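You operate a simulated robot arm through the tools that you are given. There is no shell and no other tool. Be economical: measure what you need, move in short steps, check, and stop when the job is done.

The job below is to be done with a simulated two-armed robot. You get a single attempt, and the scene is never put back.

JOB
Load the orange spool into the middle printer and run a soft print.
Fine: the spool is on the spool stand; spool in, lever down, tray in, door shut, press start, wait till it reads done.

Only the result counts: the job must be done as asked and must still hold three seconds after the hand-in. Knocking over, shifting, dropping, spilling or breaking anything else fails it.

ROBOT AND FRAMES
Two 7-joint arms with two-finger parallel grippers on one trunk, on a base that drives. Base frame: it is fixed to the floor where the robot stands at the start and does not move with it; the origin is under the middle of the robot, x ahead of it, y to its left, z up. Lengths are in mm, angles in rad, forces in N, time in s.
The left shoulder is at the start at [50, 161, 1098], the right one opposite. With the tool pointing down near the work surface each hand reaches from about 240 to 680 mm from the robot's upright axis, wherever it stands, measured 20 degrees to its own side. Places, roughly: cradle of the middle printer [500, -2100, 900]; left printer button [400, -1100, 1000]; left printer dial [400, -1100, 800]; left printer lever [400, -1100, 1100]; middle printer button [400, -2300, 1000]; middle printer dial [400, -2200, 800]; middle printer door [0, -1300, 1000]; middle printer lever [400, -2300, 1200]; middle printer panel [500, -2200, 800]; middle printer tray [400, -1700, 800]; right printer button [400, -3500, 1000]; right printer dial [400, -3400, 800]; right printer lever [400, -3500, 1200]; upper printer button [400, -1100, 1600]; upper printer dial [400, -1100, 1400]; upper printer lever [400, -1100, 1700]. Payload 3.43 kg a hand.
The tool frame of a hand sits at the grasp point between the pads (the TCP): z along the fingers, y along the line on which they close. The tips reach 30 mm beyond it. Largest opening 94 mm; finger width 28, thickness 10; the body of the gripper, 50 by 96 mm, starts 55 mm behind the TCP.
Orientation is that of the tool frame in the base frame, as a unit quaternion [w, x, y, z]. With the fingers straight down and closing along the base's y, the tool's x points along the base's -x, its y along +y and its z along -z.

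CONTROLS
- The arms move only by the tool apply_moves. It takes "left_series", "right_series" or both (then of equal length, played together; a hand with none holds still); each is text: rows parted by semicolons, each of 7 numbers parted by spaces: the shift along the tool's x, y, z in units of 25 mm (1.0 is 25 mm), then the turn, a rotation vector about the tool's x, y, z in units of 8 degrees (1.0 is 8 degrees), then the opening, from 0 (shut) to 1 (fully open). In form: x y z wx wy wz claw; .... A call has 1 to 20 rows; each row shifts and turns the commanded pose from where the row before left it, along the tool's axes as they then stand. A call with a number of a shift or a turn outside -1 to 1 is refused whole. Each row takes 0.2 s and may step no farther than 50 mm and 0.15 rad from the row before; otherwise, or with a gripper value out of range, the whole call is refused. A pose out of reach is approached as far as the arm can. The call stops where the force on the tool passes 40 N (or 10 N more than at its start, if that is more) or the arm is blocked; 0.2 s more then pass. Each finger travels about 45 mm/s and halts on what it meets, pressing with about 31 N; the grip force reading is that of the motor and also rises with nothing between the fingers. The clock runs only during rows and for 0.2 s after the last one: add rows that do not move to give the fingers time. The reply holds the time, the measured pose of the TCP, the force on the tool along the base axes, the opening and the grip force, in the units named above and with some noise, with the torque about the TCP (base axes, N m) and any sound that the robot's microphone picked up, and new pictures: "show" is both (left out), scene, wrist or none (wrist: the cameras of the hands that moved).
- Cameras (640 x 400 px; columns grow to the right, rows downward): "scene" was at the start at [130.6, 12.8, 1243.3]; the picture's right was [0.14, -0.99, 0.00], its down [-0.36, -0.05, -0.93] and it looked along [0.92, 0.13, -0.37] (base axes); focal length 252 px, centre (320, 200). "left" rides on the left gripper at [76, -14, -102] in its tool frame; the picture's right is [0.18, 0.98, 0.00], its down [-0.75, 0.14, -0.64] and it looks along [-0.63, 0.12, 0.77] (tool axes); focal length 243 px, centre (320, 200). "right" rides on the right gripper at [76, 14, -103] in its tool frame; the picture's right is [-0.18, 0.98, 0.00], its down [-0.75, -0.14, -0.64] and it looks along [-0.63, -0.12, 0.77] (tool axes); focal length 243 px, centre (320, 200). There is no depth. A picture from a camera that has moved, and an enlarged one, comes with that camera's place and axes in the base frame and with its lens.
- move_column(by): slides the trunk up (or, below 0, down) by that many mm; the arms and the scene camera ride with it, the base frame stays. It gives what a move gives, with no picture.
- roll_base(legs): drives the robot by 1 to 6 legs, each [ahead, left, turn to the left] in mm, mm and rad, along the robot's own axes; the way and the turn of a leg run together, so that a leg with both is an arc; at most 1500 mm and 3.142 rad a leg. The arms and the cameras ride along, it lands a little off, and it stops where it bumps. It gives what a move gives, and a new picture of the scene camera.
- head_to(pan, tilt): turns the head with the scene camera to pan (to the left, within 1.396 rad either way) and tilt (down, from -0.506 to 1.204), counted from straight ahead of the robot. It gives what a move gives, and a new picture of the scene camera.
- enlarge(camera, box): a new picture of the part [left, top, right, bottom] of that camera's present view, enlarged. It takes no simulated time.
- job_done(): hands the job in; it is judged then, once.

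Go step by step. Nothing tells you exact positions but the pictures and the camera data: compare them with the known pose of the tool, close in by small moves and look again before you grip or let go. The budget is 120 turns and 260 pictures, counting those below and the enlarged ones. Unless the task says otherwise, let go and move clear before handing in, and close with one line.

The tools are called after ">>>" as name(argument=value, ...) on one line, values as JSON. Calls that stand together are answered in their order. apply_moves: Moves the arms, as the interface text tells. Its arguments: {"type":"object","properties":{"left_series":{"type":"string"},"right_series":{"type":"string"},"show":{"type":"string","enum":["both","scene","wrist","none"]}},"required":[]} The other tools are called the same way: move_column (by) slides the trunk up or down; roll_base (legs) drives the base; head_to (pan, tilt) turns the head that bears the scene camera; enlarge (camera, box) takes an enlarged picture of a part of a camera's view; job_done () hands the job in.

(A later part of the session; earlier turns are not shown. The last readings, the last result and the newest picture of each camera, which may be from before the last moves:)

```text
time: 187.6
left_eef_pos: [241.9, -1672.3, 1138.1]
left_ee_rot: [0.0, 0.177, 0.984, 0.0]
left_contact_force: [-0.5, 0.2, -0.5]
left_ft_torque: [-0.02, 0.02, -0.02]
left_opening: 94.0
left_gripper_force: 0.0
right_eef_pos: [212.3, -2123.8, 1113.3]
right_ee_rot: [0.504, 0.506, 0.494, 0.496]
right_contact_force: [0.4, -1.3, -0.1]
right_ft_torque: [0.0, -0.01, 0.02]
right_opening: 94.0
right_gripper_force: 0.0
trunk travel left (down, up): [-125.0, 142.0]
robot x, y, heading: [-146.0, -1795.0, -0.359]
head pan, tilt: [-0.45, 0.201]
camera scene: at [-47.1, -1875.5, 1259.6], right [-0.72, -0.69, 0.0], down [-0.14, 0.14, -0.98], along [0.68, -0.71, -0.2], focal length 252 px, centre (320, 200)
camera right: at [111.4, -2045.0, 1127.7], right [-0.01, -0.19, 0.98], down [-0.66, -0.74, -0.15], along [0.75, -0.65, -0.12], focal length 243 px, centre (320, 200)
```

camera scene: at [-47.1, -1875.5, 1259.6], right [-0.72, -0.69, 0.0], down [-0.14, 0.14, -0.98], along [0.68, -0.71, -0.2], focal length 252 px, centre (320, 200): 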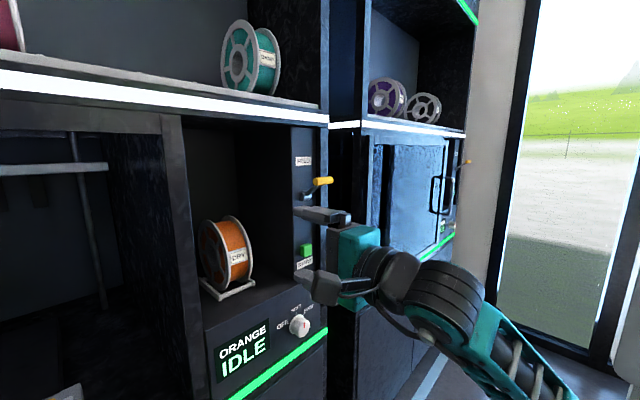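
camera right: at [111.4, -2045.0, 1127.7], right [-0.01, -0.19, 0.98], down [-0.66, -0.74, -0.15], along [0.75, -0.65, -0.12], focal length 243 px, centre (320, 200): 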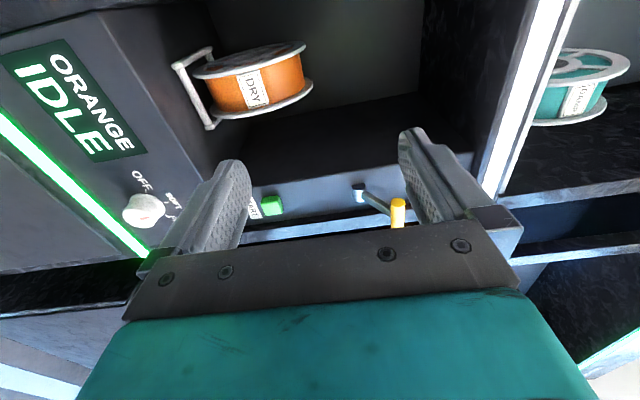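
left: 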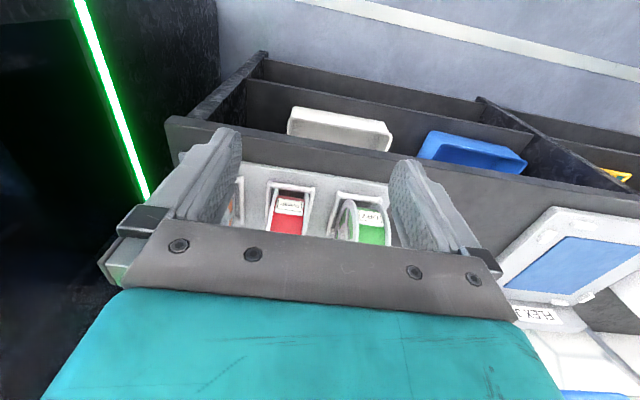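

Handle triangulates to ≈(344, -2286, 1187). Move level with it, then advance with the fingers straddling it.

>>> apply_moves(right_series="-0.931 0.423 0 0 0 0 1; -0.931 0.423 0 0 0 0 1; -0.931 0.423 0 0 0 0 1; -0.931 0.423 0 0 0 0 1; -0.931 0.423 0 0 0 0 1; -0.931 0.423 0 0 0 0 1; -0.931 0.423 0 0 0 0 1; 0 0 1 0 0 0 1; 0 0 1 0 0 0 1; 0 0 0 0 0 0 1", show="both")

```text
time: 189.8
left_eef_pos: [240.8, -1671.7, 1139.1]
left_ee_rot: [0.002, 0.177, 0.984, 0.0]
left_contact_force: [-0.1, 0.6, -0.5]
left_ft_torque: [-0.02, -0.01, 0.0]
left_opening: 94.2
left_gripper_force: 0.0
right_eef_pos: [259.1, -2285.6, 1187.9]
right_ee_rot: [0.505, 0.505, 0.494, 0.496]
right_contact_force: [0.4, -0.4, -0.7]
right_ft_torque: [-0.02, -0.01, -0.01]
right_opening: 94.1
right_gripper_force: 0.1
trunk travel left (down, up): [-125.0, 142.0]
robot x, y, heading: [-149.0, -1793.7, -0.358]
head pan, tilt: [-0.45, 0.201]
camera scene: at [-47.2, -1875.6, 1259.6], right [-0.72, -0.69, 0.0], down [-0.14, 0.14, -0.98], along [0.68, -0.71, -0.2], focal length 252 px, centre (320, 200)
camera right: at [157.8, -2208.2, 1201.9], right [-0.01, -0.19, 0.98], down [-0.66, -0.74, -0.15], along [0.75, -0.65, -0.12], focal length 243 px, centre (320, 200)
```

scene: 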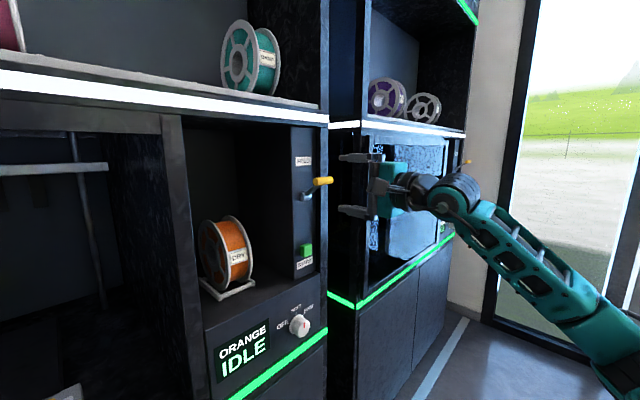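
right: 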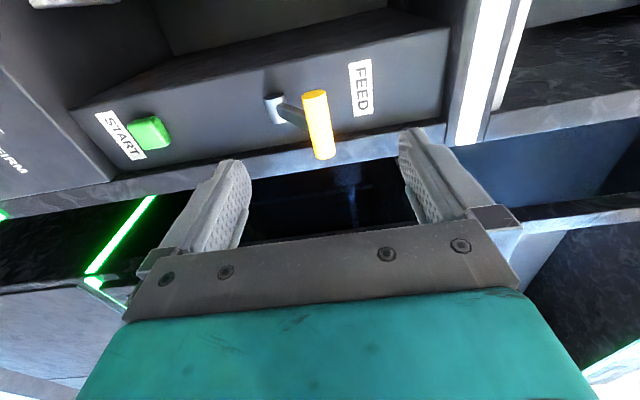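

The handle is centred between the fingers. Advance, narrow the fingers around it, and push down stepwise.

>>> apply_moves(right_series="0 0 1 0 0 0 1; 0 0 1 0 0 0 1; 0 0 1 0 0 0 0.8; 0 0 0.1 0 0 0 0.6; 0 0 0 0 0 0 0.5; 0 0 0 0 0 0 0.5; 0 -0.5 0 0 0 0 0.5; 0 -0.5 0 0 0 0 0.5; 0 -0.5 0 0 0 0 0.5; 0 -0.5 0 0 0 0 0.5; 0 0 0 0 0 0 0.5", show="both")

```text
time: 192.2
left_eef_pos: [242.3, -1670.7, 1138.5]
left_ee_rot: [0.001, 0.177, 0.984, 0.0]
left_contact_force: [0.4, -0.6, 0.4]
left_ft_torque: [0.03, 0.0, 0.0]
left_opening: 93.7
left_gripper_force: 0.0
right_eef_pos: [337.2, -2288.3, 1139.2]
right_ee_rot: [0.504, 0.505, 0.494, 0.497]
right_contact_force: [-0.2, 0.5, 0.5]
right_ft_torque: [-0.01, -0.02, 0.0]
right_opening: 46.9
right_gripper_force: 0.0
trunk travel left (down, up): [-125.0, 142.0]
robot x, y, heading: [-145.6, -1793.6, -0.361]
head pan, tilt: [-0.45, 0.201]
camera scene: at [-47.0, -1875.5, 1259.5], right [-0.72, -0.69, 0.0], down [-0.14, 0.14, -0.98], along [0.68, -0.71, -0.2], focal length 252 px, centre (320, 200)
camera right: at [235.6, -2210.5, 1152.5], right [-0.01, -0.19, 0.98], down [-0.66, -0.74, -0.14], along [0.75, -0.65, -0.12], focal length 243 px, centre (320, 200)
```

scene: 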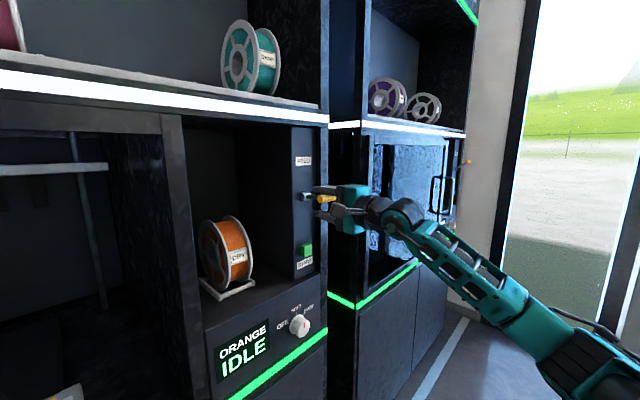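
right: 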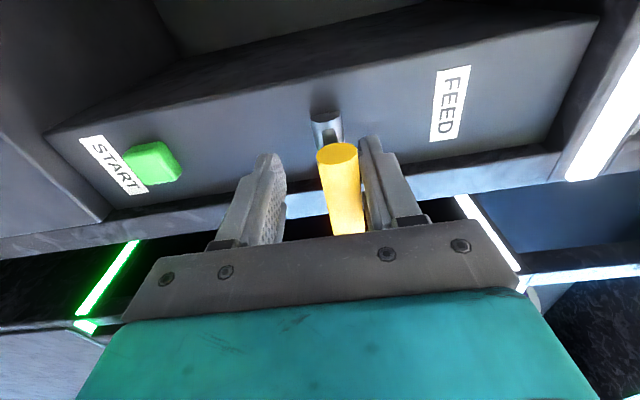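

The lever follows the upper finger. Continue down until it stops.

>>> apply_moves(right_series="0 -0.5 0 0 0 0 0.5; 0 -0.5 0 0 0 0 0.5; 0 -0.5 0 0 0 0 0.5; 0 -0.5 -0.1 0 0 0 0.5; 0 -0.5 -0.1 0 0 0 0.5; 0 -0.5 -0.2 0 0 0 0.5; 0 0 0 0 0 0 0.5", show="both")

```text
time: 193.8
left_eef_pos: [238.0, -1668.6, 1140.9]
left_ee_rot: [0.003, 0.176, 0.984, -0.001]
left_contact_force: [-0.4, -0.3, -1.2]
left_ft_torque: [-0.01, 0.0, -0.01]
left_opening: 94.0
left_gripper_force: 0.0
right_eef_pos: [322.1, -2286.7, 1079.4]
right_ee_rot: [0.516, 0.494, 0.485, 0.504]
right_contact_force: [-6.7, 0.5, 34.7]
right_ft_torque: [0.12, -1.28, 0.15]
right_opening: 67.4
right_gripper_force: 17.7
trunk travel left (down, up): [-125.0, 142.0]
robot x, y, heading: [-150.5, -1796.9, -0.354]
head pan, tilt: [-0.45, 0.201]
camera scene: at [-50.9, -1872.6, 1260.4], right [-0.72, -0.69, 0.0], down [-0.13, 0.14, -0.98], along [0.68, -0.71, -0.19], focal length 252 px, centre (320, 200)
camera right: at [221.4, -2208.9, 1089.7], right [-0.04, -0.18, 0.98], down [-0.65, -0.74, -0.16], along [0.76, -0.65, -0.09], focal length 243 px, centre (320, 200)
```

scene: 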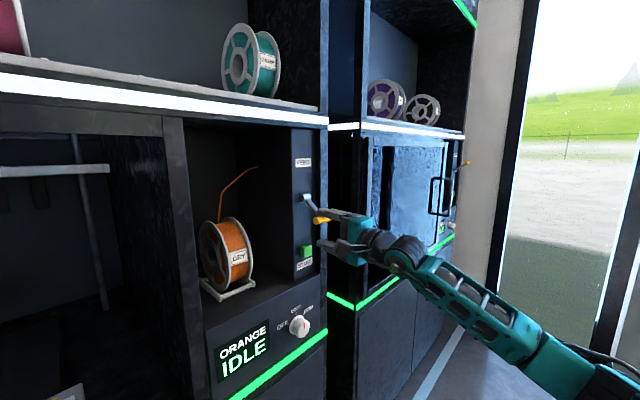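
right: 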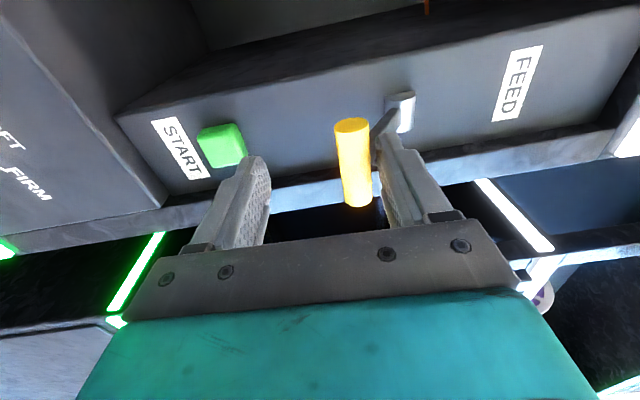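

Filament is fed – lever is down. Ease off, open and back out.

>>> apply_moves(right_series="0 0.4 0 0 0 0 0.7; 0 0.2 0 0 0 0 0.9; 0 0 -0.5 0 0 0 1; 0 0 -1 0 0 0 1; 0 0 -1 0 0 0 1; 0 0 -1 0 0 0 1; 0 0 -1 0 0 0 1; 0 0 0 0 0 0 1", show="both")

```text
time: 195.6
left_eef_pos: [240.9, -1671.7, 1139.3]
left_ee_rot: [0.001, 0.177, 0.984, 0.0]
left_contact_force: [0.0, 0.4, 0.1]
left_ft_torque: [0.01, 0.05, 0.0]
left_opening: 94.0
left_gripper_force: 0.1
right_eef_pos: [213.9, -2284.6, 1078.1]
right_ee_rot: [0.505, 0.505, 0.493, 0.497]
right_contact_force: [-0.4, 0.6, 0.1]
right_ft_torque: [0.0, 0.03, 0.0]
right_opening: 94.2
right_gripper_force: 0.1
trunk travel left (down, up): [-125.0, 142.0]
robot x, y, heading: [-143.8, -1793.9, -0.358]
head pan, tilt: [-0.45, 0.201]
camera scene: at [-47.0, -1875.5, 1259.6], right [-0.72, -0.69, 0.0], down [-0.14, 0.14, -0.98], along [0.68, -0.71, -0.2], focal length 252 px, centre (320, 200)
camera right: at [113.5, -2206.8, 1092.1], right [-0.01, -0.19, 0.98], down [-0.66, -0.74, -0.15], along [0.75, -0.65, -0.12], focal length 243 px, centre (320, 200)
```

scene: 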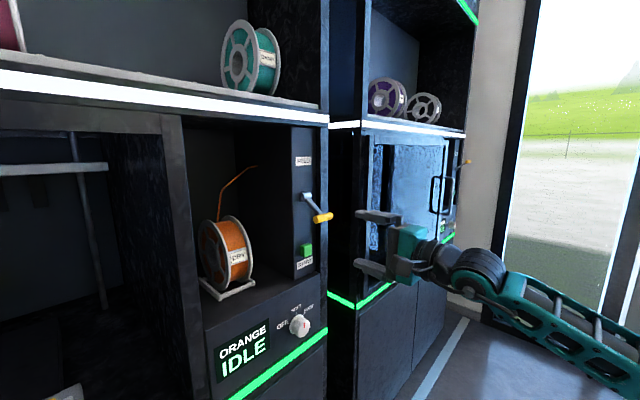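
right: 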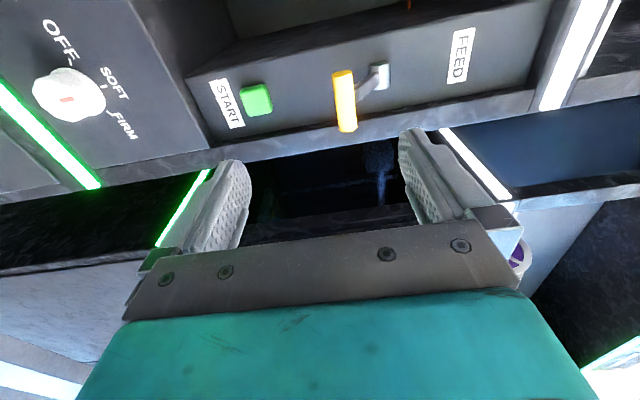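

Lever stays down. Now the tray: look at it.

>>> head_to(pan=0.4, tilt=0.75)

```text
time: 196.8
left_eef_pos: [241.8, -1671.7, 1138.2]
left_ee_rot: [0.001, 0.178, 0.984, 0.0]
left_contact_force: [-0.5, -0.2, 0.0]
left_ft_torque: [0.03, 0.04, 0.03]
left_opening: 94.1
left_gripper_force: 0.0
right_eef_pos: [214.3, -2285.9, 1078.4]
right_ee_rot: [0.505, 0.505, 0.493, 0.497]
right_contact_force: [-0.7, -0.9, 0.5]
right_ft_torque: [0.0, 0.01, 0.01]
right_opening: 94.3
right_gripper_force: 0.1
trunk travel left (down, up): [-125.0, 142.0]
robot x, y, heading: [-143.0, -1795.1, -0.355]
head pan, tilt: [0.4, 0.75]
camera scene: at [-28.8, -1804.7, 1210.0], right [0.04, -1.0, 0.0], down [-0.68, -0.03, -0.73], along [0.73, 0.03, -0.68], focal length 252 px, centre (320, 200)
```

scene: 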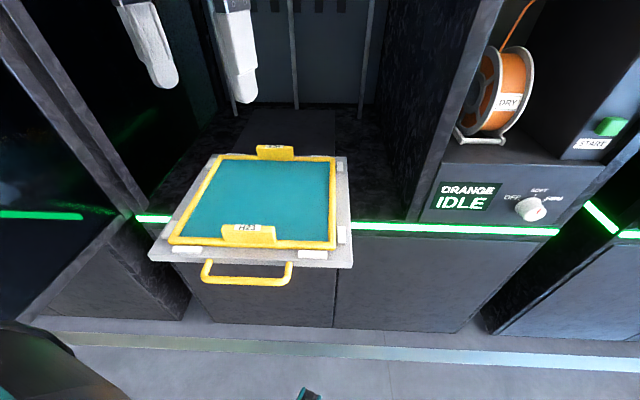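

Tray front is at x≈215–250, z≈780. I back off and turn left so the right hand can push the tray (keeping the left elbow away from the open door).

>>> apply_moves(left_series="0 -1 0 0 0 0 1; 0 -1 0 0 0 0 1; 0 -1 0 0 0 0 1; 0 -1 0 0 0 0 1", show="none")

>>> roll_base(legs=[[-200, -115, 0], [0, 0, 0.8]])

>>> head_to(pan=0.0, tilt=0.5)

```text
time: 197.8
left_eef_pos: [207.2, -1767.3, 1138.7]
left_ee_rot: [0.001, 0.177, 0.984, 0.0]
left_contact_force: [-0.3, 0.1, 0.2]
left_ft_torque: [0.0, 0.01, 0.02]
left_opening: 93.8
left_gripper_force: 0.0
right_eef_pos: [214.7, -2285.3, 1078.8]
right_ee_rot: [0.505, 0.505, 0.494, 0.496]
right_contact_force: [0.8, 0.4, 0.4]
right_ft_torque: [-0.02, 0.02, 0.01]
right_opening: 93.9
right_gripper_force: 0.1
trunk travel left (down, up): [-125.0, 142.0]
robot x, y, heading: [-146.8, -1795.7, -0.356]
head pan, tilt: [0.4, 0.75]
```

```text
time: 201.6
left_eef_pos: [-148.3, -1559.5, 1139.6]
left_ee_rot: [0.001, -0.214, 0.977, 0.001]
left_contact_force: [-0.4, -0.6, -0.8]
left_ft_torque: [-0.02, 0.0, 0.0]
left_opening: 93.9
left_gripper_force: 0.2
right_eef_pos: [224.3, -1920.1, 1077.9]
right_ee_rot: [0.276, 0.277, 0.65, 0.652]
right_contact_force: [0.1, -0.4, -0.1]
right_ft_torque: [-0.01, 0.0, 0.02]
right_opening: 93.9
right_gripper_force: 0.1
trunk travel left (down, up): [-125.0, 142.0]
robot x, y, heading: [-374.5, -1831.3, 0.434]
head pan, tilt: [0.4, 0.75]
camera scene: at [-287.6, -1752.9, 1209.9], right [0.74, -0.67, 0.0], down [-0.46, -0.5, -0.73], along [0.49, 0.54, -0.68], focal length 252 px, centre (320, 200)
```

scene: 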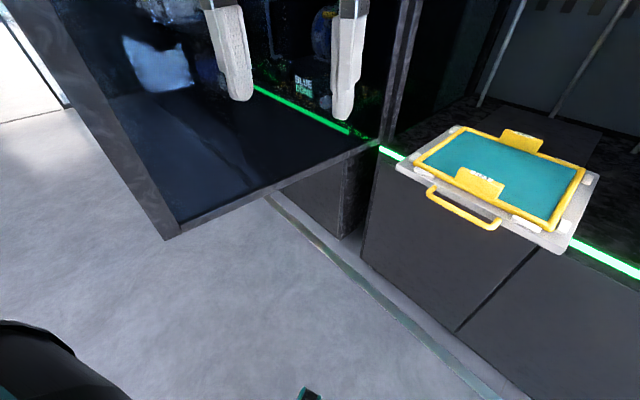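

```text
time: 202.5
left_eef_pos: [-148.4, -1559.7, 1140.5]
left_ee_rot: [0.001, -0.214, 0.977, 0.0]
left_contact_force: [-0.2, -0.1, -0.3]
left_ft_torque: [0.01, -0.04, -0.01]
left_opening: 93.8
left_gripper_force: 0.0
right_eef_pos: [225.5, -1919.4, 1078.8]
right_ee_rot: [0.275, 0.277, 0.649, 0.652]
right_contact_force: [0.5, -0.2, 0.2]
right_ft_torque: [-0.04, 0.0, -0.02]
right_opening: 93.9
right_gripper_force: 0.2
trunk travel left (down, up): [-125.0, 142.0]
robot x, y, heading: [-379.2, -1834.1, 0.428]
head pan, tilt: [0.0, 0.499]
camera scene: at [-260.8, -1776.1, 1231.8], right [0.42, -0.91, 0.0], down [-0.43, -0.2, -0.88], along [0.8, 0.37, -0.48], focal length 252 px, centre (320, 200)
```

scene: 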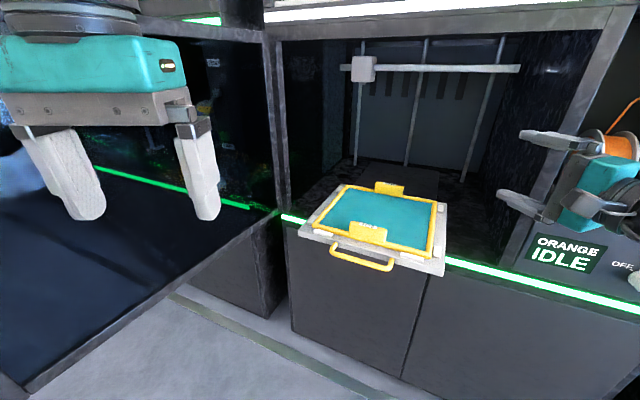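

Handle bar at ≈(165, -1681, 848). I bring the right hand to zero roll, 45° down, less yaw, with fingers closed.

>>> apply_moves(right_series="0 0 0 0 0 -1 0.5; 0 0 0 0 0 -1 0; 0 0 0 0 0 -1 0; 0 0 0 0 0 -1 0; 0 0 0 0 0 -1 0; 0 0 0 0 0 -1 0; 0 0 0 0 0 -1 0; 0 0 0 0 0 -1 0; 0 0 0 0 0 -1 0; 0 0 0 0 0 -1 0; 0 0 0 0 0 -1 0; 0 0 0 0 0 -0.25 0; 0 0 0 0 1 0 0; 0 0 0 0 1 0 0; 0 0 0 0 1 0 0; 0 0 0 0 1 0 0; 0 0 0 0 1 0 0; 0 0 0 0 0.6 0 0", show="none")

>>> apply_moves(right_series="0 0 0 0.63 0 0.63 0; 0 0 0 0.63 0 0.63 0; 0 0 0 0.63 0 0.63 0; 0 0 0 0.63 0 0.63 0; 0 0 0 0 0 0 0", show="scene")

```text
time: 206.3
left_eef_pos: [-148.2, -1560.8, 1140.6]
left_ee_rot: [0.001, -0.214, 0.977, 0.0]
left_contact_force: [-0.1, 0.3, 0.4]
left_ft_torque: [-0.03, 0.01, 0.0]
left_opening: 93.9
left_gripper_force: 0.1
right_eef_pos: [225.2, -1921.1, 1077.5]
right_ee_rot: [0.387, -0.344, 0.839, 0.167]
right_contact_force: [0.0, 0.2, -0.3]
right_ft_torque: [0.02, -0.02, -0.02]
right_opening: 0.0
right_gripper_force: 31.0
right hand out of reach, approached as far as the arm can: row 17
trunk travel left (down, up): [-125.0, 142.0]
robot x, y, heading: [-377.1, -1833.6, 0.435]
head pan, tilt: [0.0, 0.499]
```

```text
time: 207.5
left_eef_pos: [-148.8, -1560.0, 1139.8]
left_ee_rot: [0.0, -0.214, 0.977, 0.0]
left_contact_force: [0.2, -0.2, -0.7]
left_ft_torque: [-0.01, 0.02, 0.02]
left_opening: 93.8
left_gripper_force: 0.1
right_eef_pos: [236.9, -1933.7, 1066.2]
right_ee_rot: [0.437, -0.156, 0.88, 0.105]
right_contact_force: [0.7, -0.1, -0.1]
right_ft_torque: [0.0, 0.03, -0.01]
right_opening: 0.0
right_gripper_force: 31.2
right hand out of reach, approached as far as the arm can: row 1, 2, 3
trunk travel left (down, up): [-125.0, 142.0]
robot x, y, heading: [-380.0, -1831.8, 0.428]
head pan, tilt: [0.0, 0.499]
camera scene: at [-260.9, -1776.1, 1231.9], right [0.42, -0.91, 0.0], down [-0.43, -0.2, -0.88], along [0.8, 0.37, -0.48], focal length 252 px, centre (320, 200)
```

scene: 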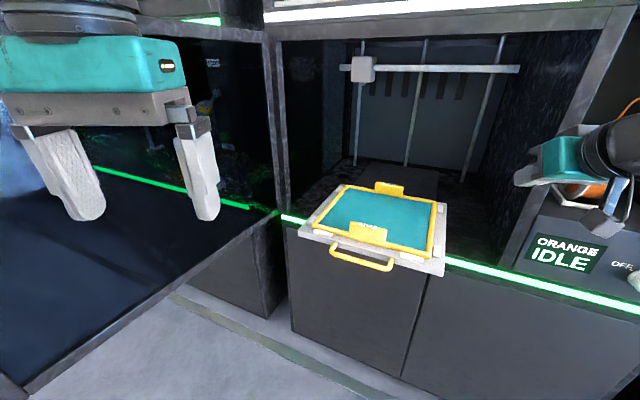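

>>> apply_moves(right_series="0.294 0.982 0.088 0 0 0 0; 0.294 0.982 0.088 0 0 0 0; 0.294 0.982 0.088 0 0 0 0; 0.294 0.982 0.088 0 0 0 0; 0.294 0.982 0.088 0 0 0 0; 0.294 0.982 0.088 0 0 0 0; 0.294 0.982 0.088 0 0 0 0; 0.294 0.982 0.088 0 0 0 0; 0.294 0.982 0.088 0 0 0 0; 0.294 0.982 0.088 0 0 0 0; 0.294 0.982 0.088 0 0 0 0; 0 0 0 0 0 0 0", show="both")

```text
time: 210.1
left_eef_pos: [-149.2, -1560.5, 1139.1]
left_ee_rot: [0.001, -0.213, 0.977, 0.0]
left_contact_force: [0.2, -0.7, -0.1]
left_ft_torque: [-0.01, 0.0, 0.0]
left_opening: 93.7
left_gripper_force: 0.1
right_eef_pos: [120.4, -1713.5, 1007.4]
right_ee_rot: [0.437, -0.155, 0.88, 0.104]
right_contact_force: [-0.5, 0.5, -0.8]
right_ft_torque: [0.02, 0.01, -0.01]
right_opening: 0.0
right_gripper_force: 31.1
right hand out of reach, approached as far as the arm can: row 11
trunk travel left (down, up): [-125.0, 142.0]
robot x, y, heading: [-380.8, -1829.1, 0.435]
head pan, tilt: [0.0, 0.499]
camera scene: at [-260.8, -1776.2, 1231.9], right [0.42, -0.91, 0.0], down [-0.43, -0.2, -0.88], along [0.8, 0.37, -0.48], focal length 252 px, centre (320, 200)
camera right: at [-3.6, -1746.0, 1007.1], right [-0.25, 0.95, 0.19], down [0.01, -0.2, 0.98], along [0.97, 0.25, 0.04], focal length 243 px, centre (320, 200)
```

scene: 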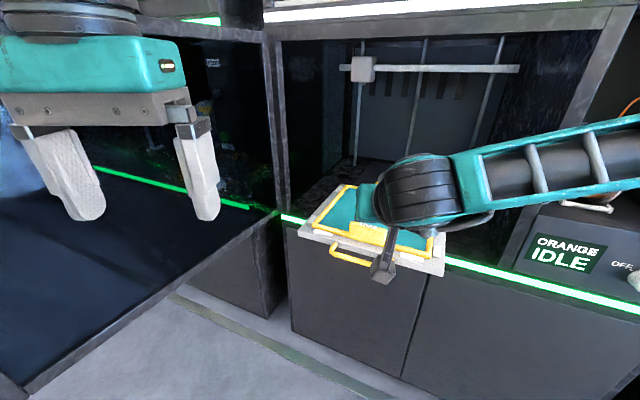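
right: 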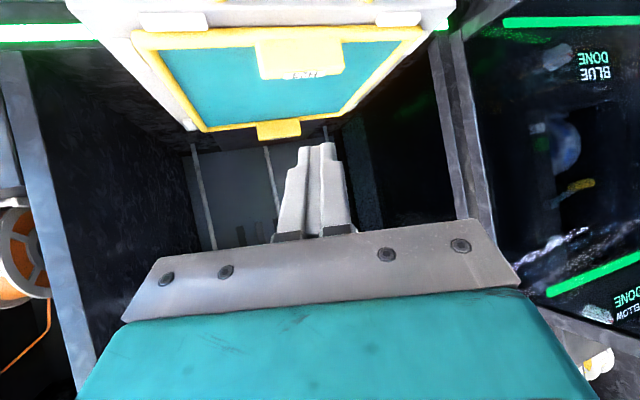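

>>> apply_moves(right_series="0.742 0.05 0.59 0 0 0 0; 0.742 0.05 0.59 0 0 0 0; 0.742 0.05 0.59 0 0 0 0; 0.742 0.05 0.59 0 0 0 0; 0.742 0.05 0.59 0 0 0 0; 0.742 0.05 0.59 0 0 0 0; 0 0 0 0 0 0 0", show="both")

```text
time: 211.7
left_eef_pos: [-149.4, -1558.5, 1140.0]
left_ee_rot: [0.001, -0.215, 0.977, 0.001]
left_contact_force: [0.6, 0.9, 0.6]
left_ft_torque: [0.01, 0.01, 0.02]
left_opening: 94.0
left_gripper_force: 0.1
right_eef_pos: [133.8, -1761.5, 901.2]
right_ee_rot: [0.436, -0.156, 0.88, 0.105]
right_contact_force: [-0.1, 1.2, 0.0]
right_ft_torque: [0.01, 0.0, 0.0]
right_opening: 0.0
right_gripper_force: 31.0
right hand out of reach, approached as far as the arm can: row 1, 2, 3, 4, 5, 6
trunk travel left (down, up): [-125.0, 142.0]
robot x, y, heading: [-373.2, -1832.3, 0.435]
head pan, tilt: [0.0, 0.499]
camera scene: at [-260.8, -1776.1, 1231.9], right [0.42, -0.91, 0.0], down [-0.43, -0.2, -0.88], along [0.8, 0.37, -0.48], focal length 252 px, centre (320, 200)
camera right: at [10.0, -1794.4, 902.1], right [-0.25, 0.95, 0.19], down [0.01, -0.2, 0.98], along [0.97, 0.25, 0.04], focal length 243 px, centre (320, 200)
```

scene: 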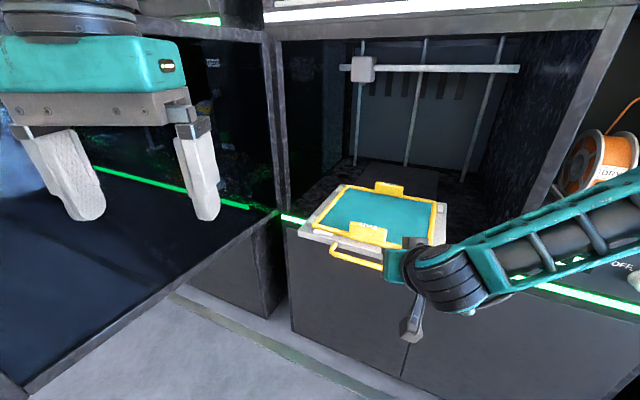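
right: 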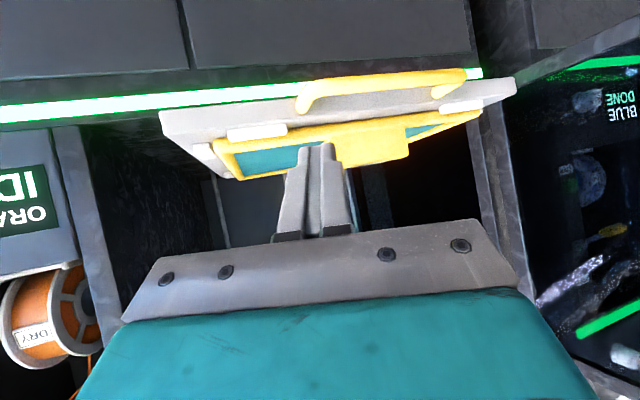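

Reach limit to the left; shift the base 78 mm left and lower the trunk to handle height.

>>> roll_base(legs=[[0, 78, 0]])

>>> move_column(by=-35)

>>> enlarge(camera="right", box=[0, 0, 640, 400])

```text
time: 213.0
left_eef_pos: [-182.5, -1486.9, 1139.3]
left_ee_rot: [0.001, -0.214, 0.977, 0.0]
left_contact_force: [-0.4, -0.2, -1.6]
left_ft_torque: [0.01, -0.02, -0.02]
left_opening: 94.1
left_gripper_force: 0.0
right_eef_pos: [100.6, -1689.2, 903.4]
right_ee_rot: [0.436, -0.156, 0.88, 0.105]
right_contact_force: [1.2, 0.7, -0.1]
right_ft_torque: [-0.02, -0.02, 0.01]
right_opening: 0.1
right_gripper_force: 31.5
trunk travel left (down, up): [-125.0, 142.0]
robot x, y, heading: [-411.1, -1755.8, 0.428]
head pan, tilt: [0.0, 0.499]
camera scene: at [-294.5, -1702.8, 1231.9], right [0.42, -0.91, 0.0], down [-0.43, -0.2, -0.88], along [0.8, 0.37, -0.48], focal length 252 px, centre (320, 200)
```

scene: 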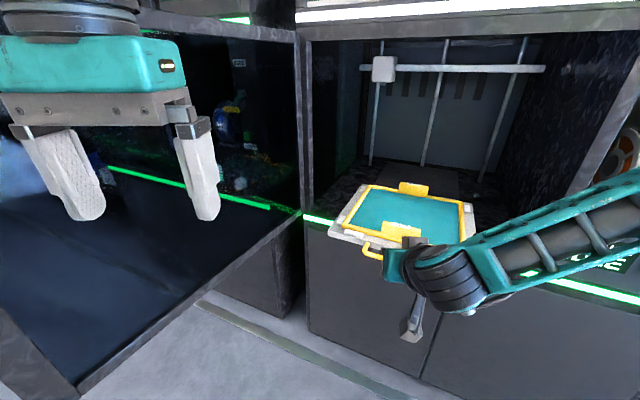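

```text
time: 213.8
left_eef_pos: [-181.7, -1486.4, 1104.4]
left_ee_rot: [0.001, -0.214, 0.977, 0.0]
left_contact_force: [0.3, 0.1, -0.2]
left_ft_torque: [0.02, -0.06, 0.01]
left_opening: 93.9
left_gripper_force: 0.0
right_eef_pos: [99.8, -1689.3, 866.8]
right_ee_rot: [0.436, -0.156, 0.88, 0.105]
right_contact_force: [0.2, 0.1, -0.1]
right_ft_torque: [-0.01, 0.01, 0.0]
right_opening: 0.0
right_gripper_force: 31.3
trunk travel left (down, up): [-90.0, 177.0]
robot x, y, heading: [-409.9, -1755.7, 0.431]
head pan, tilt: [0.0, 0.499]
```

```text
1.00 times, centred on (320, 200) of right (not enlarged: the box is as wide or as high as the picture)
camera zoom: at [-23.6, -1721.4, 867.4], right [-0.25, 0.95, 0.19], down [0.01, -0.2, 0.98], along [0.97, 0.25, 0.04], focal length 243 px, centre (320, 200)
```

zoom: 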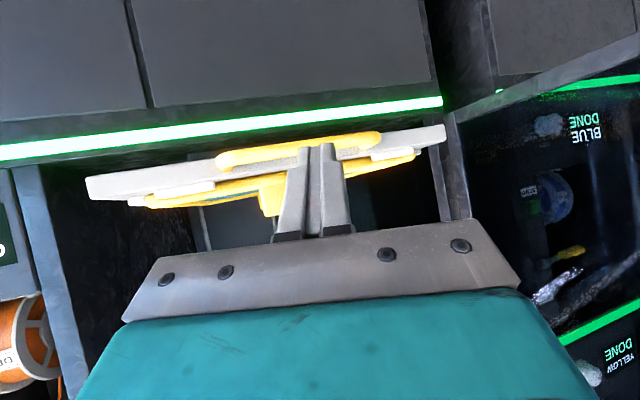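

Tip is level with the handle bar. Push in +x.

>>> apply_moves(right_series="-0.457 -0.293 0.589 0 0 0 0; -0.457 -0.293 0.589 0 0 0 0; -0.457 -0.293 0.589 0 0 0 0; -0.457 -0.293 0.589 0 0 0 0; -0.457 -0.293 0.589 0 0 0 0; -0.457 -0.293 0.589 0 0 0 0; 0 0 0 0 0 0 0", show="both")

```text
time: 215.4
left_eef_pos: [-182.8, -1487.9, 1104.7]
left_ee_rot: [0.001, -0.213, 0.977, 0.0]
left_contact_force: [0.0, -0.4, -0.2]
left_ft_torque: [-0.02, 0.02, -0.04]
left_opening: 93.8
left_gripper_force: 0.0
right_eef_pos: [220.6, -1690.1, 869.3]
right_ee_rot: [0.436, -0.155, 0.88, 0.105]
right_contact_force: [1.6, -0.6, 3.4]
right_ft_torque: [0.01, -0.05, 0.02]
right_opening: 0.0
right_gripper_force: 31.0
trunk travel left (down, up): [-90.0, 177.0]
robot x, y, heading: [-410.6, -1756.1, 0.43]
head pan, tilt: [0.0, 0.499]
camera scene: at [-294.6, -1703.1, 1197.0], right [0.42, -0.91, 0.0], down [-0.43, -0.2, -0.88], along [0.8, 0.37, -0.48], focal length 252 px, centre (320, 200)
camera right: at [97.1, -1722.7, 869.5], right [-0.25, 0.95, 0.2], down [0.01, -0.2, 0.98], along [0.97, 0.25, 0.04], focal length 243 px, centre (320, 200)
```

scene: 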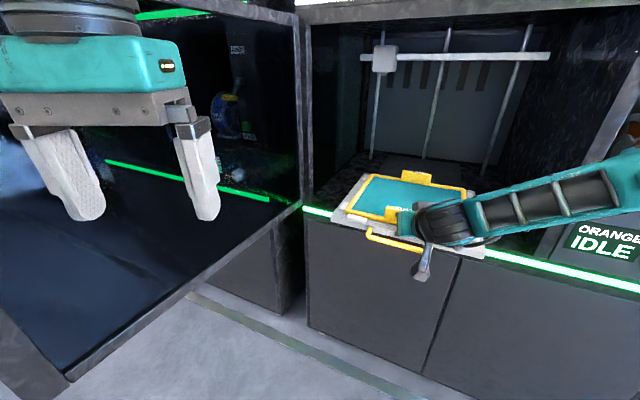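
right: 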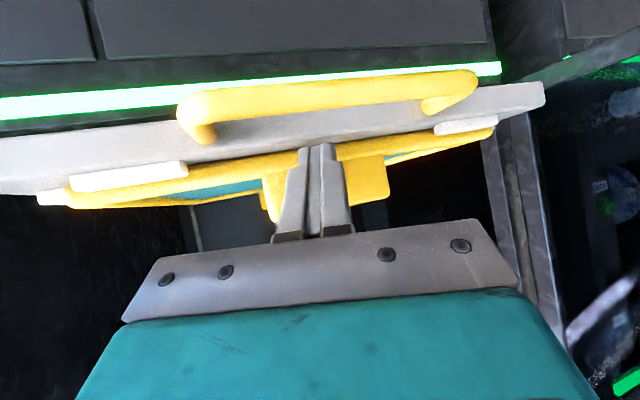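

>>> enlarge(camera="scene", box=[320, 150, 500, 290])

>>> enlarge(camera="right", box=[160, 60, 480, 250])

```text
2.86 times, centred on (410, 220) of scene
camera zoom: at [-294.6, -1703.1, 1197.0], right [0.42, -0.91, 0.0], down [-0.43, -0.2, -0.88], along [0.8, 0.37, -0.48], focal length 721 px, centre (63, 143)
```

zoom: 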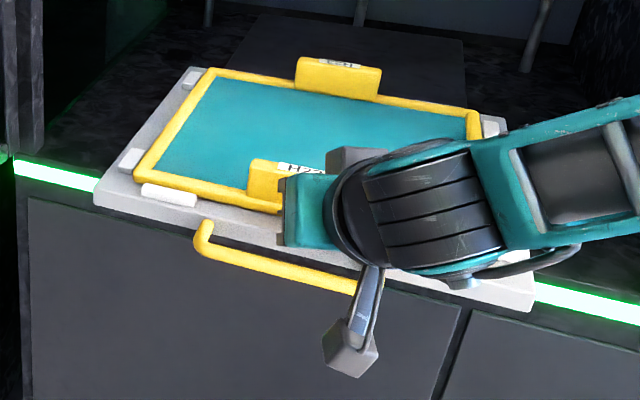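

```text
2.00 times, centred on (320, 155) of right
camera zoom: at [97.1, -1722.7, 869.5], right [-0.25, 0.95, 0.2], down [0.01, -0.2, 0.98], along [0.97, 0.25, 0.04], focal length 485 px, centre (320, 290)
```

zoom: 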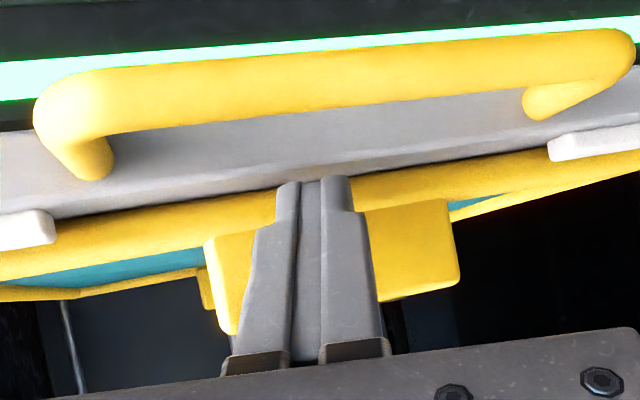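

The tip went over the handle onto the plate frame (tray moved ~30 mm). The handle bar is at z≈833; back off, drop 20 mm, and push on the bar.

>>> apply_moves(right_series="0.5 0.33 -0.66 0 0 0 0; 0.5 0.33 -0.66 0 0 0 0; 0.5 0.33 -0.66 0 0 0 0; 0.5 0.33 -0.66 0 0 0 0; 0.65 0 0.48 0 0 0 0; 0 0 0 0 0 0 0", show="wrist")

```text
time: 216.8
left_eef_pos: [-182.3, -1487.3, 1104.2]
left_ee_rot: [0.001, -0.215, 0.977, 0.0]
left_contact_force: [0.3, 0.5, 0.1]
left_ft_torque: [0.01, 0.0, -0.01]
left_opening: 94.2
left_gripper_force: 0.1
right_eef_pos: [130.8, -1692.0, 852.3]
right_ee_rot: [0.435, -0.155, 0.881, 0.105]
right_contact_force: [-0.6, 0.4, -0.5]
right_ft_torque: [0.01, 0.05, -0.01]
right_opening: 0.0
right_gripper_force: 31.6
right hand out of reach, approached as far as the arm can: row 5
trunk travel left (down, up): [-90.0, 177.0]
robot x, y, heading: [-414.1, -1757.9, 0.427]
head pan, tilt: [0.0, 0.499]
camera right: at [6.2, -1726.7, 853.6], right [-0.26, 0.95, 0.2], down [0.01, -0.2, 0.98], along [0.97, 0.25, 0.04], focal length 243 px, centre (320, 200)
```

right: 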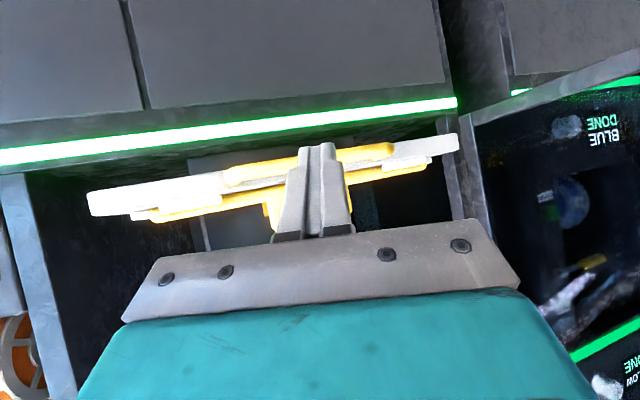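

>>> move_column(by=-6)

>>> apply_moves(right_series="-0.457 -0.293 0.589 0 0 0 0; -0.457 -0.293 0.589 0 0 0 0; -0.457 -0.293 0.589 0 0 0 0; -0.457 -0.293 0.589 0 0 0 0; -0.457 -0.293 0.589 0 0 0 0; -0.457 -0.293 0.589 0 0 0 0; 0 0 0 0 0 0 0", show="both")

```text
time: 217.4
left_eef_pos: [-182.8, -1486.8, 1099.0]
left_ee_rot: [0.0, -0.214, 0.977, 0.0]
left_contact_force: [0.6, 0.2, -0.2]
left_ft_torque: [0.01, 0.0, 0.0]
left_opening: 94.0
left_gripper_force: 0.0
right_eef_pos: [129.9, -1693.3, 847.4]
right_ee_rot: [0.435, -0.156, 0.88, 0.105]
right_contact_force: [-0.2, -1.3, 0.3]
right_ft_torque: [0.02, -0.02, 0.03]
right_opening: 0.0
right_gripper_force: 31.5
trunk travel left (down, up): [-84.0, 183.0]
robot x, y, heading: [-411.8, -1757.6, 0.43]
head pan, tilt: [0.0, 0.499]
```

```text
time: 219.0
left_eef_pos: [-182.1, -1488.2, 1099.1]
left_ee_rot: [0.001, -0.213, 0.977, 0.0]
left_contact_force: [0.4, 0.0, 0.4]
left_ft_torque: [0.0, 0.0, -0.01]
left_opening: 94.1
left_gripper_force: 0.1
right_eef_pos: [244.5, -1702.9, 855.5]
right_ee_rot: [0.435, -0.157, 0.88, 0.106]
right_contact_force: [0.3, -0.7, 0.1]
right_ft_torque: [-0.02, 0.01, 0.0]
right_opening: 0.0
right_gripper_force: 30.7
right hand out of reach, approached as far as the arm can: row 4, 5, 6
trunk travel left (down, up): [-84.0, 183.0]
robot x, y, heading: [-412.4, -1759.3, 0.431]
head pan, tilt: [0.0, 0.499]
camera scene: at [-294.4, -1703.1, 1190.9], right [0.42, -0.91, 0.0], down [-0.43, -0.2, -0.88], along [0.8, 0.37, -0.48], focal length 252 px, centre (320, 200)
camera right: at [122.2, -1736.5, 856.7], right [-0.26, 0.95, 0.2], down [0.01, -0.2, 0.98], along [0.97, 0.25, 0.04], focal length 243 px, centre (320, 200)
```

scene: 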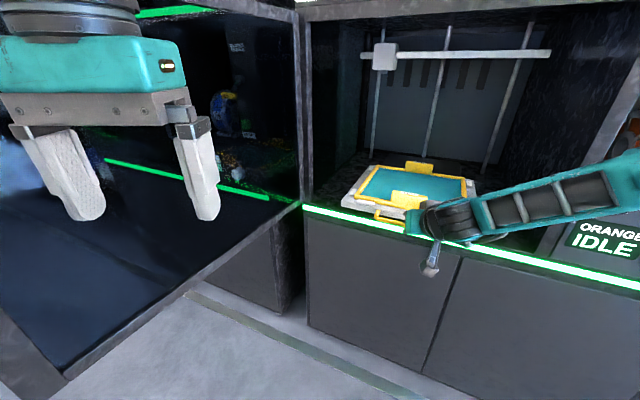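
right: 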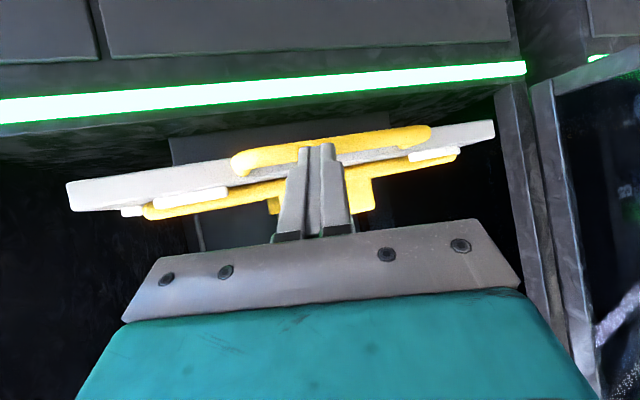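

The tray slides in. The arm is near its limit, so I let the base carry the push 80 mm further in +x.

>>> roll_base(legs=[[73, -34, 0]])

>>> enlarge(camera="right", box=[0, 0, 640, 400])

```text
time: 220.1
left_eef_pos: [-101.1, -1486.6, 1098.7]
left_ee_rot: [0.001, -0.215, 0.977, 0.0]
left_contact_force: [0.8, -0.2, -1.3]
left_ft_torque: [0.01, -0.02, 0.03]
left_opening: 93.9
left_gripper_force: 0.1
right_eef_pos: [327.3, -1700.8, 855.6]
right_ee_rot: [0.435, -0.157, 0.88, 0.106]
right_contact_force: [0.1, 0.2, 1.1]
right_ft_torque: [0.0, 0.02, -0.05]
right_opening: 0.0
right_gripper_force: 31.4
trunk travel left (down, up): [-84.0, 183.0]
robot x, y, heading: [-328.3, -1754.8, 0.434]
head pan, tilt: [0.0, 0.499]
camera scene: at [-212.7, -1702.2, 1190.8], right [0.42, -0.91, 0.0], down [-0.44, -0.2, -0.88], along [0.8, 0.37, -0.48], focal length 252 px, centre (320, 200)
```

scene: 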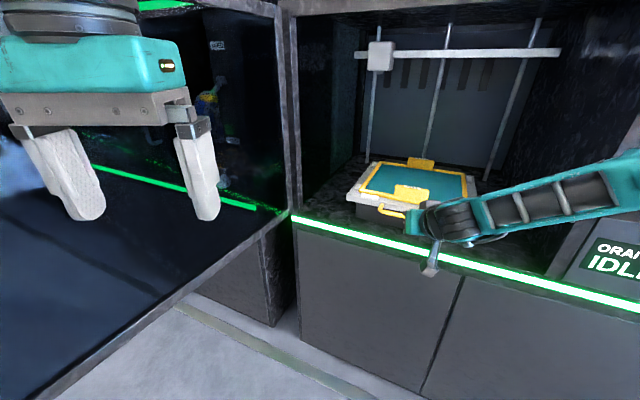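

```text
1.00 times, centred on (320, 200) of right (not enlarged: the box is as wide or as high as the picture)
camera zoom: at [203.3, -1734.9, 856.3], right [-0.26, 0.95, 0.2], down [0.01, -0.2, 0.98], along [0.97, 0.25, 0.04], focal length 243 px, centre (320, 200)
```

zoom: 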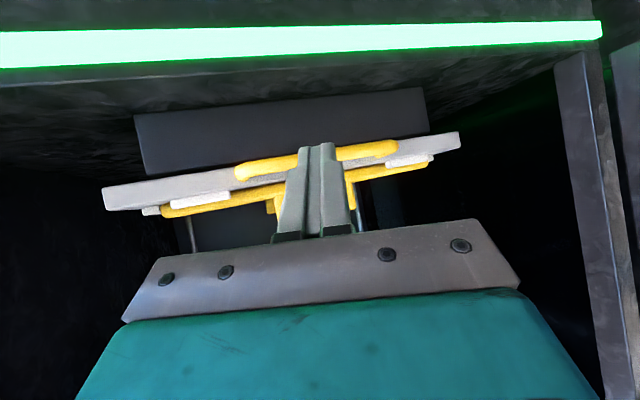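

>>> roll_base(legs=[[82, -38, 0]])

>>> enlarge(camera="right", box=[0, 0, 640, 400])

```text
time: 221.0
left_eef_pos: [-49.2, -1487.3, 1098.8]
left_ee_rot: [0.001, -0.213, 0.977, 0.0]
left_contact_force: [0.3, 0.7, -1.4]
left_ft_torque: [-0.03, 0.04, 0.01]
left_opening: 93.9
left_gripper_force: 0.1
right_eef_pos: [372.9, -1701.3, 857.8]
right_ee_rot: [0.432, -0.157, 0.881, 0.108]
right_contact_force: [-6.0, -3.8, 4.4]
right_ft_torque: [-0.09, 0.06, -0.06]
right_opening: 0.0
right_gripper_force: 31.4
trunk travel left (down, up): [-84.0, 183.0]
robot x, y, heading: [-279.1, -1756.2, 0.43]
head pan, tilt: [0.0, 0.499]
stopped in leg 1: the force on the tool passed its limit at 106 N (the readings are from after the stop); the commanded pose is now the measured one
camera scene: at [-162.1, -1702.5, 1190.9], right [0.42, -0.91, 0.0], down [-0.43, -0.2, -0.88], along [0.8, 0.37, -0.48], focal length 252 px, centre (320, 200)
```

scene: 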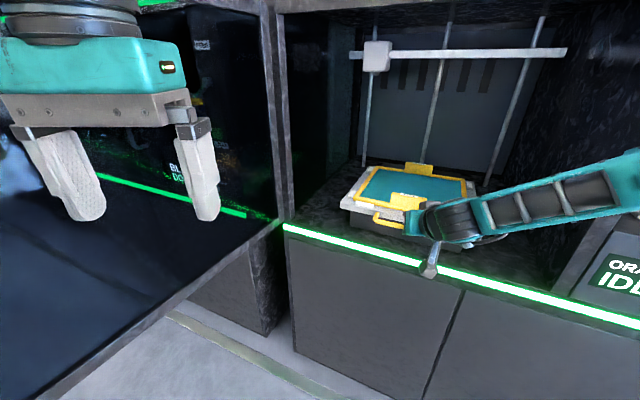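

```text
1.00 times, centred on (320, 200) of right (not enlarged: the box is as wide or as high as the picture)
camera zoom: at [250.2, -1735.2, 857.9], right [-0.26, 0.95, 0.2], down [0.02, -0.2, 0.98], along [0.97, 0.25, 0.03], focal length 243 px, centre (320, 200)
```

zoom: 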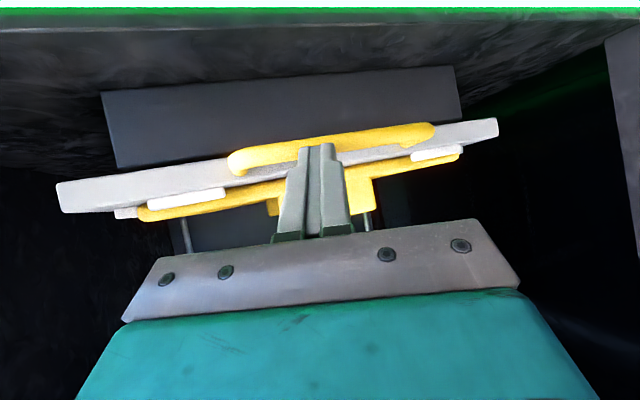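

The tray hit its end stop. I check it's in and the plate undisturbed.

>>> enlarge(camera="scene", box=[320, 130, 500, 270])

>>> apply_moves(right_series="0.5 0.33 -0.66 0 0 0 0; 0.57 0.366 -0.73 0 0 0 0; 0.57 0.366 -0.73 0 0 0 0; 0.57 0.366 -0.73 0 0 0 0; 0.57 0.366 -0.73 0 0 0 0; 0.57 0.366 -0.73 0 0 0 0; 0 0 0 0 0 0 0", show="scene")

```text
2.86 times, centred on (410, 200) of scene
camera zoom: at [-162.1, -1702.5, 1190.9], right [0.42, -0.91, 0.0], down [-0.43, -0.2, -0.88], along [0.8, 0.37, -0.48], focal length 721 px, centre (63, 200)
```

zoom: 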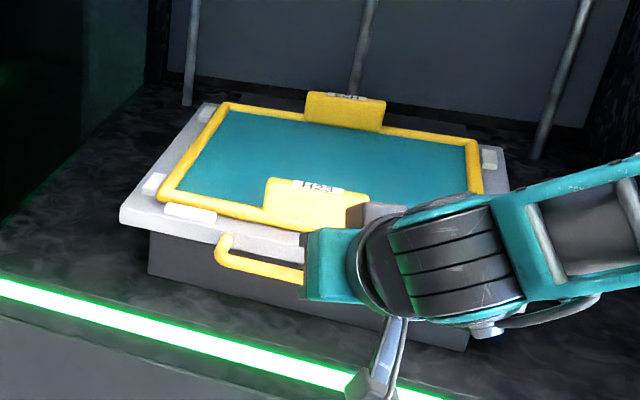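

```text
time: 222.6
left_eef_pos: [-48.3, -1485.8, 1099.0]
left_ee_rot: [-0.002, -0.215, 0.977, -0.001]
left_contact_force: [-0.1, 0.9, -0.1]
left_ft_torque: [0.01, -0.05, -0.01]
left_opening: 94.0
left_gripper_force: 0.1
right_eef_pos: [228.7, -1701.1, 858.3]
right_ee_rot: [0.432, -0.156, 0.882, 0.108]
right_contact_force: [0.5, -0.7, 0.3]
right_ft_torque: [0.01, 0.01, 0.0]
right_opening: 0.0
right_gripper_force: 31.3
trunk travel left (down, up): [-84.0, 183.0]
robot x, y, heading: [-275.8, -1759.0, 0.429]
head pan, tilt: [0.0, 0.499]
camera scene: at [-161.0, -1702.3, 1190.9], right [0.42, -0.91, 0.0], down [-0.43, -0.2, -0.88], along [0.8, 0.37, -0.48], focal length 252 px, centre (320, 200)
```

scene: 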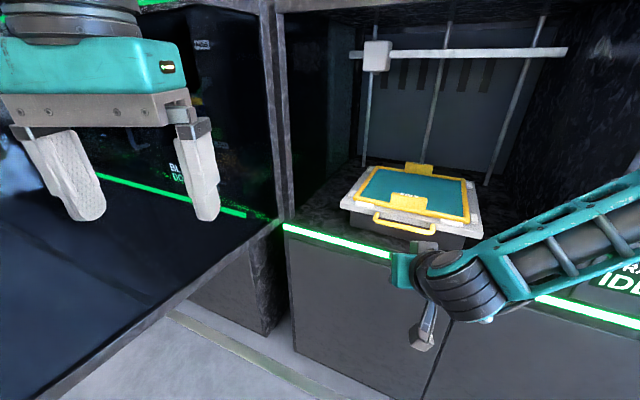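

Tray is fully in and the plate sits right. Next the door: I'll push its outer face from the left side. Retract, back out and look at the door.

>>> apply_moves(right_series="0.3 0.2 -0.9 0 0 0 0; 0.3 0.2 -0.9 0 0 0 0; 0.3 0.2 -0.9 0 0 0 0; 0.3 0.2 -0.9 0 0 0 0", show="none")

>>> roll_base(legs=[[-500, 235, 0], [0, 0, -0.43]])

>>> head_to(pan=0.4, tilt=0.3)

```text
time: 223.6
left_eef_pos: [-48.4, -1485.7, 1098.0]
left_ee_rot: [0.0, -0.214, 0.977, 0.0]
left_contact_force: [-0.1, 0.1, 0.1]
left_ft_torque: [-0.03, -0.03, 0.0]
left_opening: 94.0
left_gripper_force: 0.0
right_eef_pos: [140.6, -1714.6, 887.4]
right_ee_rot: [0.431, -0.156, 0.882, 0.108]
right_contact_force: [0.3, 0.2, -0.3]
right_ft_torque: [0.0, 0.0, 0.01]
right_opening: 0.3
right_gripper_force: 31.5
right hand out of reach, approached as far as the arm can: row 4
trunk travel left (down, up): [-84.0, 183.0]
robot x, y, heading: [-278.0, -1762.4, 0.43]
head pan, tilt: [0.0, 0.499]
```

```text
time: 228.0
left_eef_pos: [-509.5, -1596.2, 1098.3]
left_ee_rot: [0.0, -0.015, 1.0, 0.0]
left_contact_force: [-0.3, 0.5, 0.3]
left_ft_torque: [0.01, -0.01, 0.02]
left_opening: 94.0
left_gripper_force: 0.1
right_eef_pos: [-425.2, -1882.0, 887.7]
right_ee_rot: [0.444, 0.023, 0.896, 0.019]
right_contact_force: [0.6, 0.3, 0.1]
right_ft_torque: [0.02, -0.02, 0.01]
right_opening: 0.0
right_gripper_force: 31.2
trunk travel left (down, up): [-84.0, 183.0]
robot x, y, heading: [-828.5, -1758.5, 0.021]
head pan, tilt: [0.0, 0.499]
camera scene: at [-697.7, -1752.2, 1190.9], right [0.03, -1.0, 0.0], down [-0.48, -0.01, -0.88], along [0.88, 0.02, -0.48], focal length 252 px, centre (320, 200)
```

scene: 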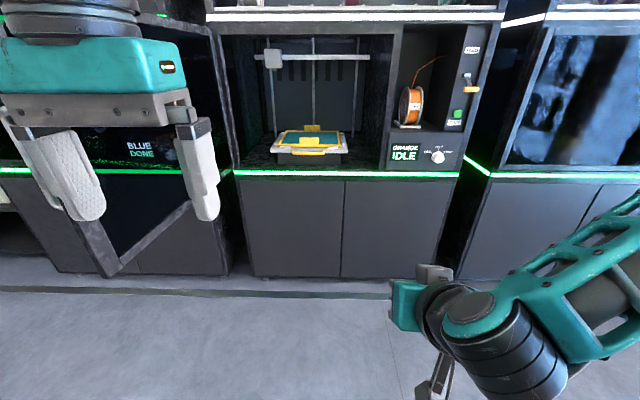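

```text
time: 228.9
left_eef_pos: [-508.6, -1597.1, 1098.9]
left_ee_rot: [-0.001, -0.014, 1.0, 0.0]
left_contact_force: [-0.5, 0.7, -0.5]
left_ft_torque: [0.0, 0.01, 0.0]
left_opening: 93.9
left_gripper_force: 0.1
right_eef_pos: [-425.3, -1881.5, 887.5]
right_ee_rot: [0.444, 0.025, 0.895, 0.019]
right_contact_force: [-0.1, 0.3, -0.9]
right_ft_torque: [-0.01, -0.01, -0.06]
right_opening: 0.3
right_gripper_force: 31.0
trunk travel left (down, up): [-84.0, 183.0]
robot x, y, heading: [-825.1, -1757.3, 0.026]
head pan, tilt: [0.4, 0.3]
camera scene: at [-703.6, -1716.0, 1209.3], right [0.41, -0.91, 0.0], down [-0.27, -0.12, -0.96], along [0.87, 0.39, -0.3], focal length 252 px, centre (320, 200)
```

scene: 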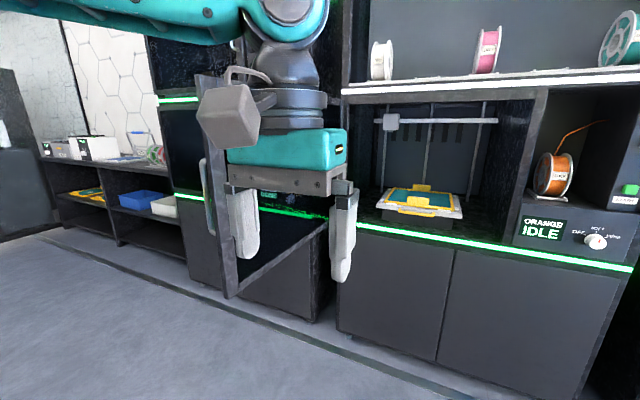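

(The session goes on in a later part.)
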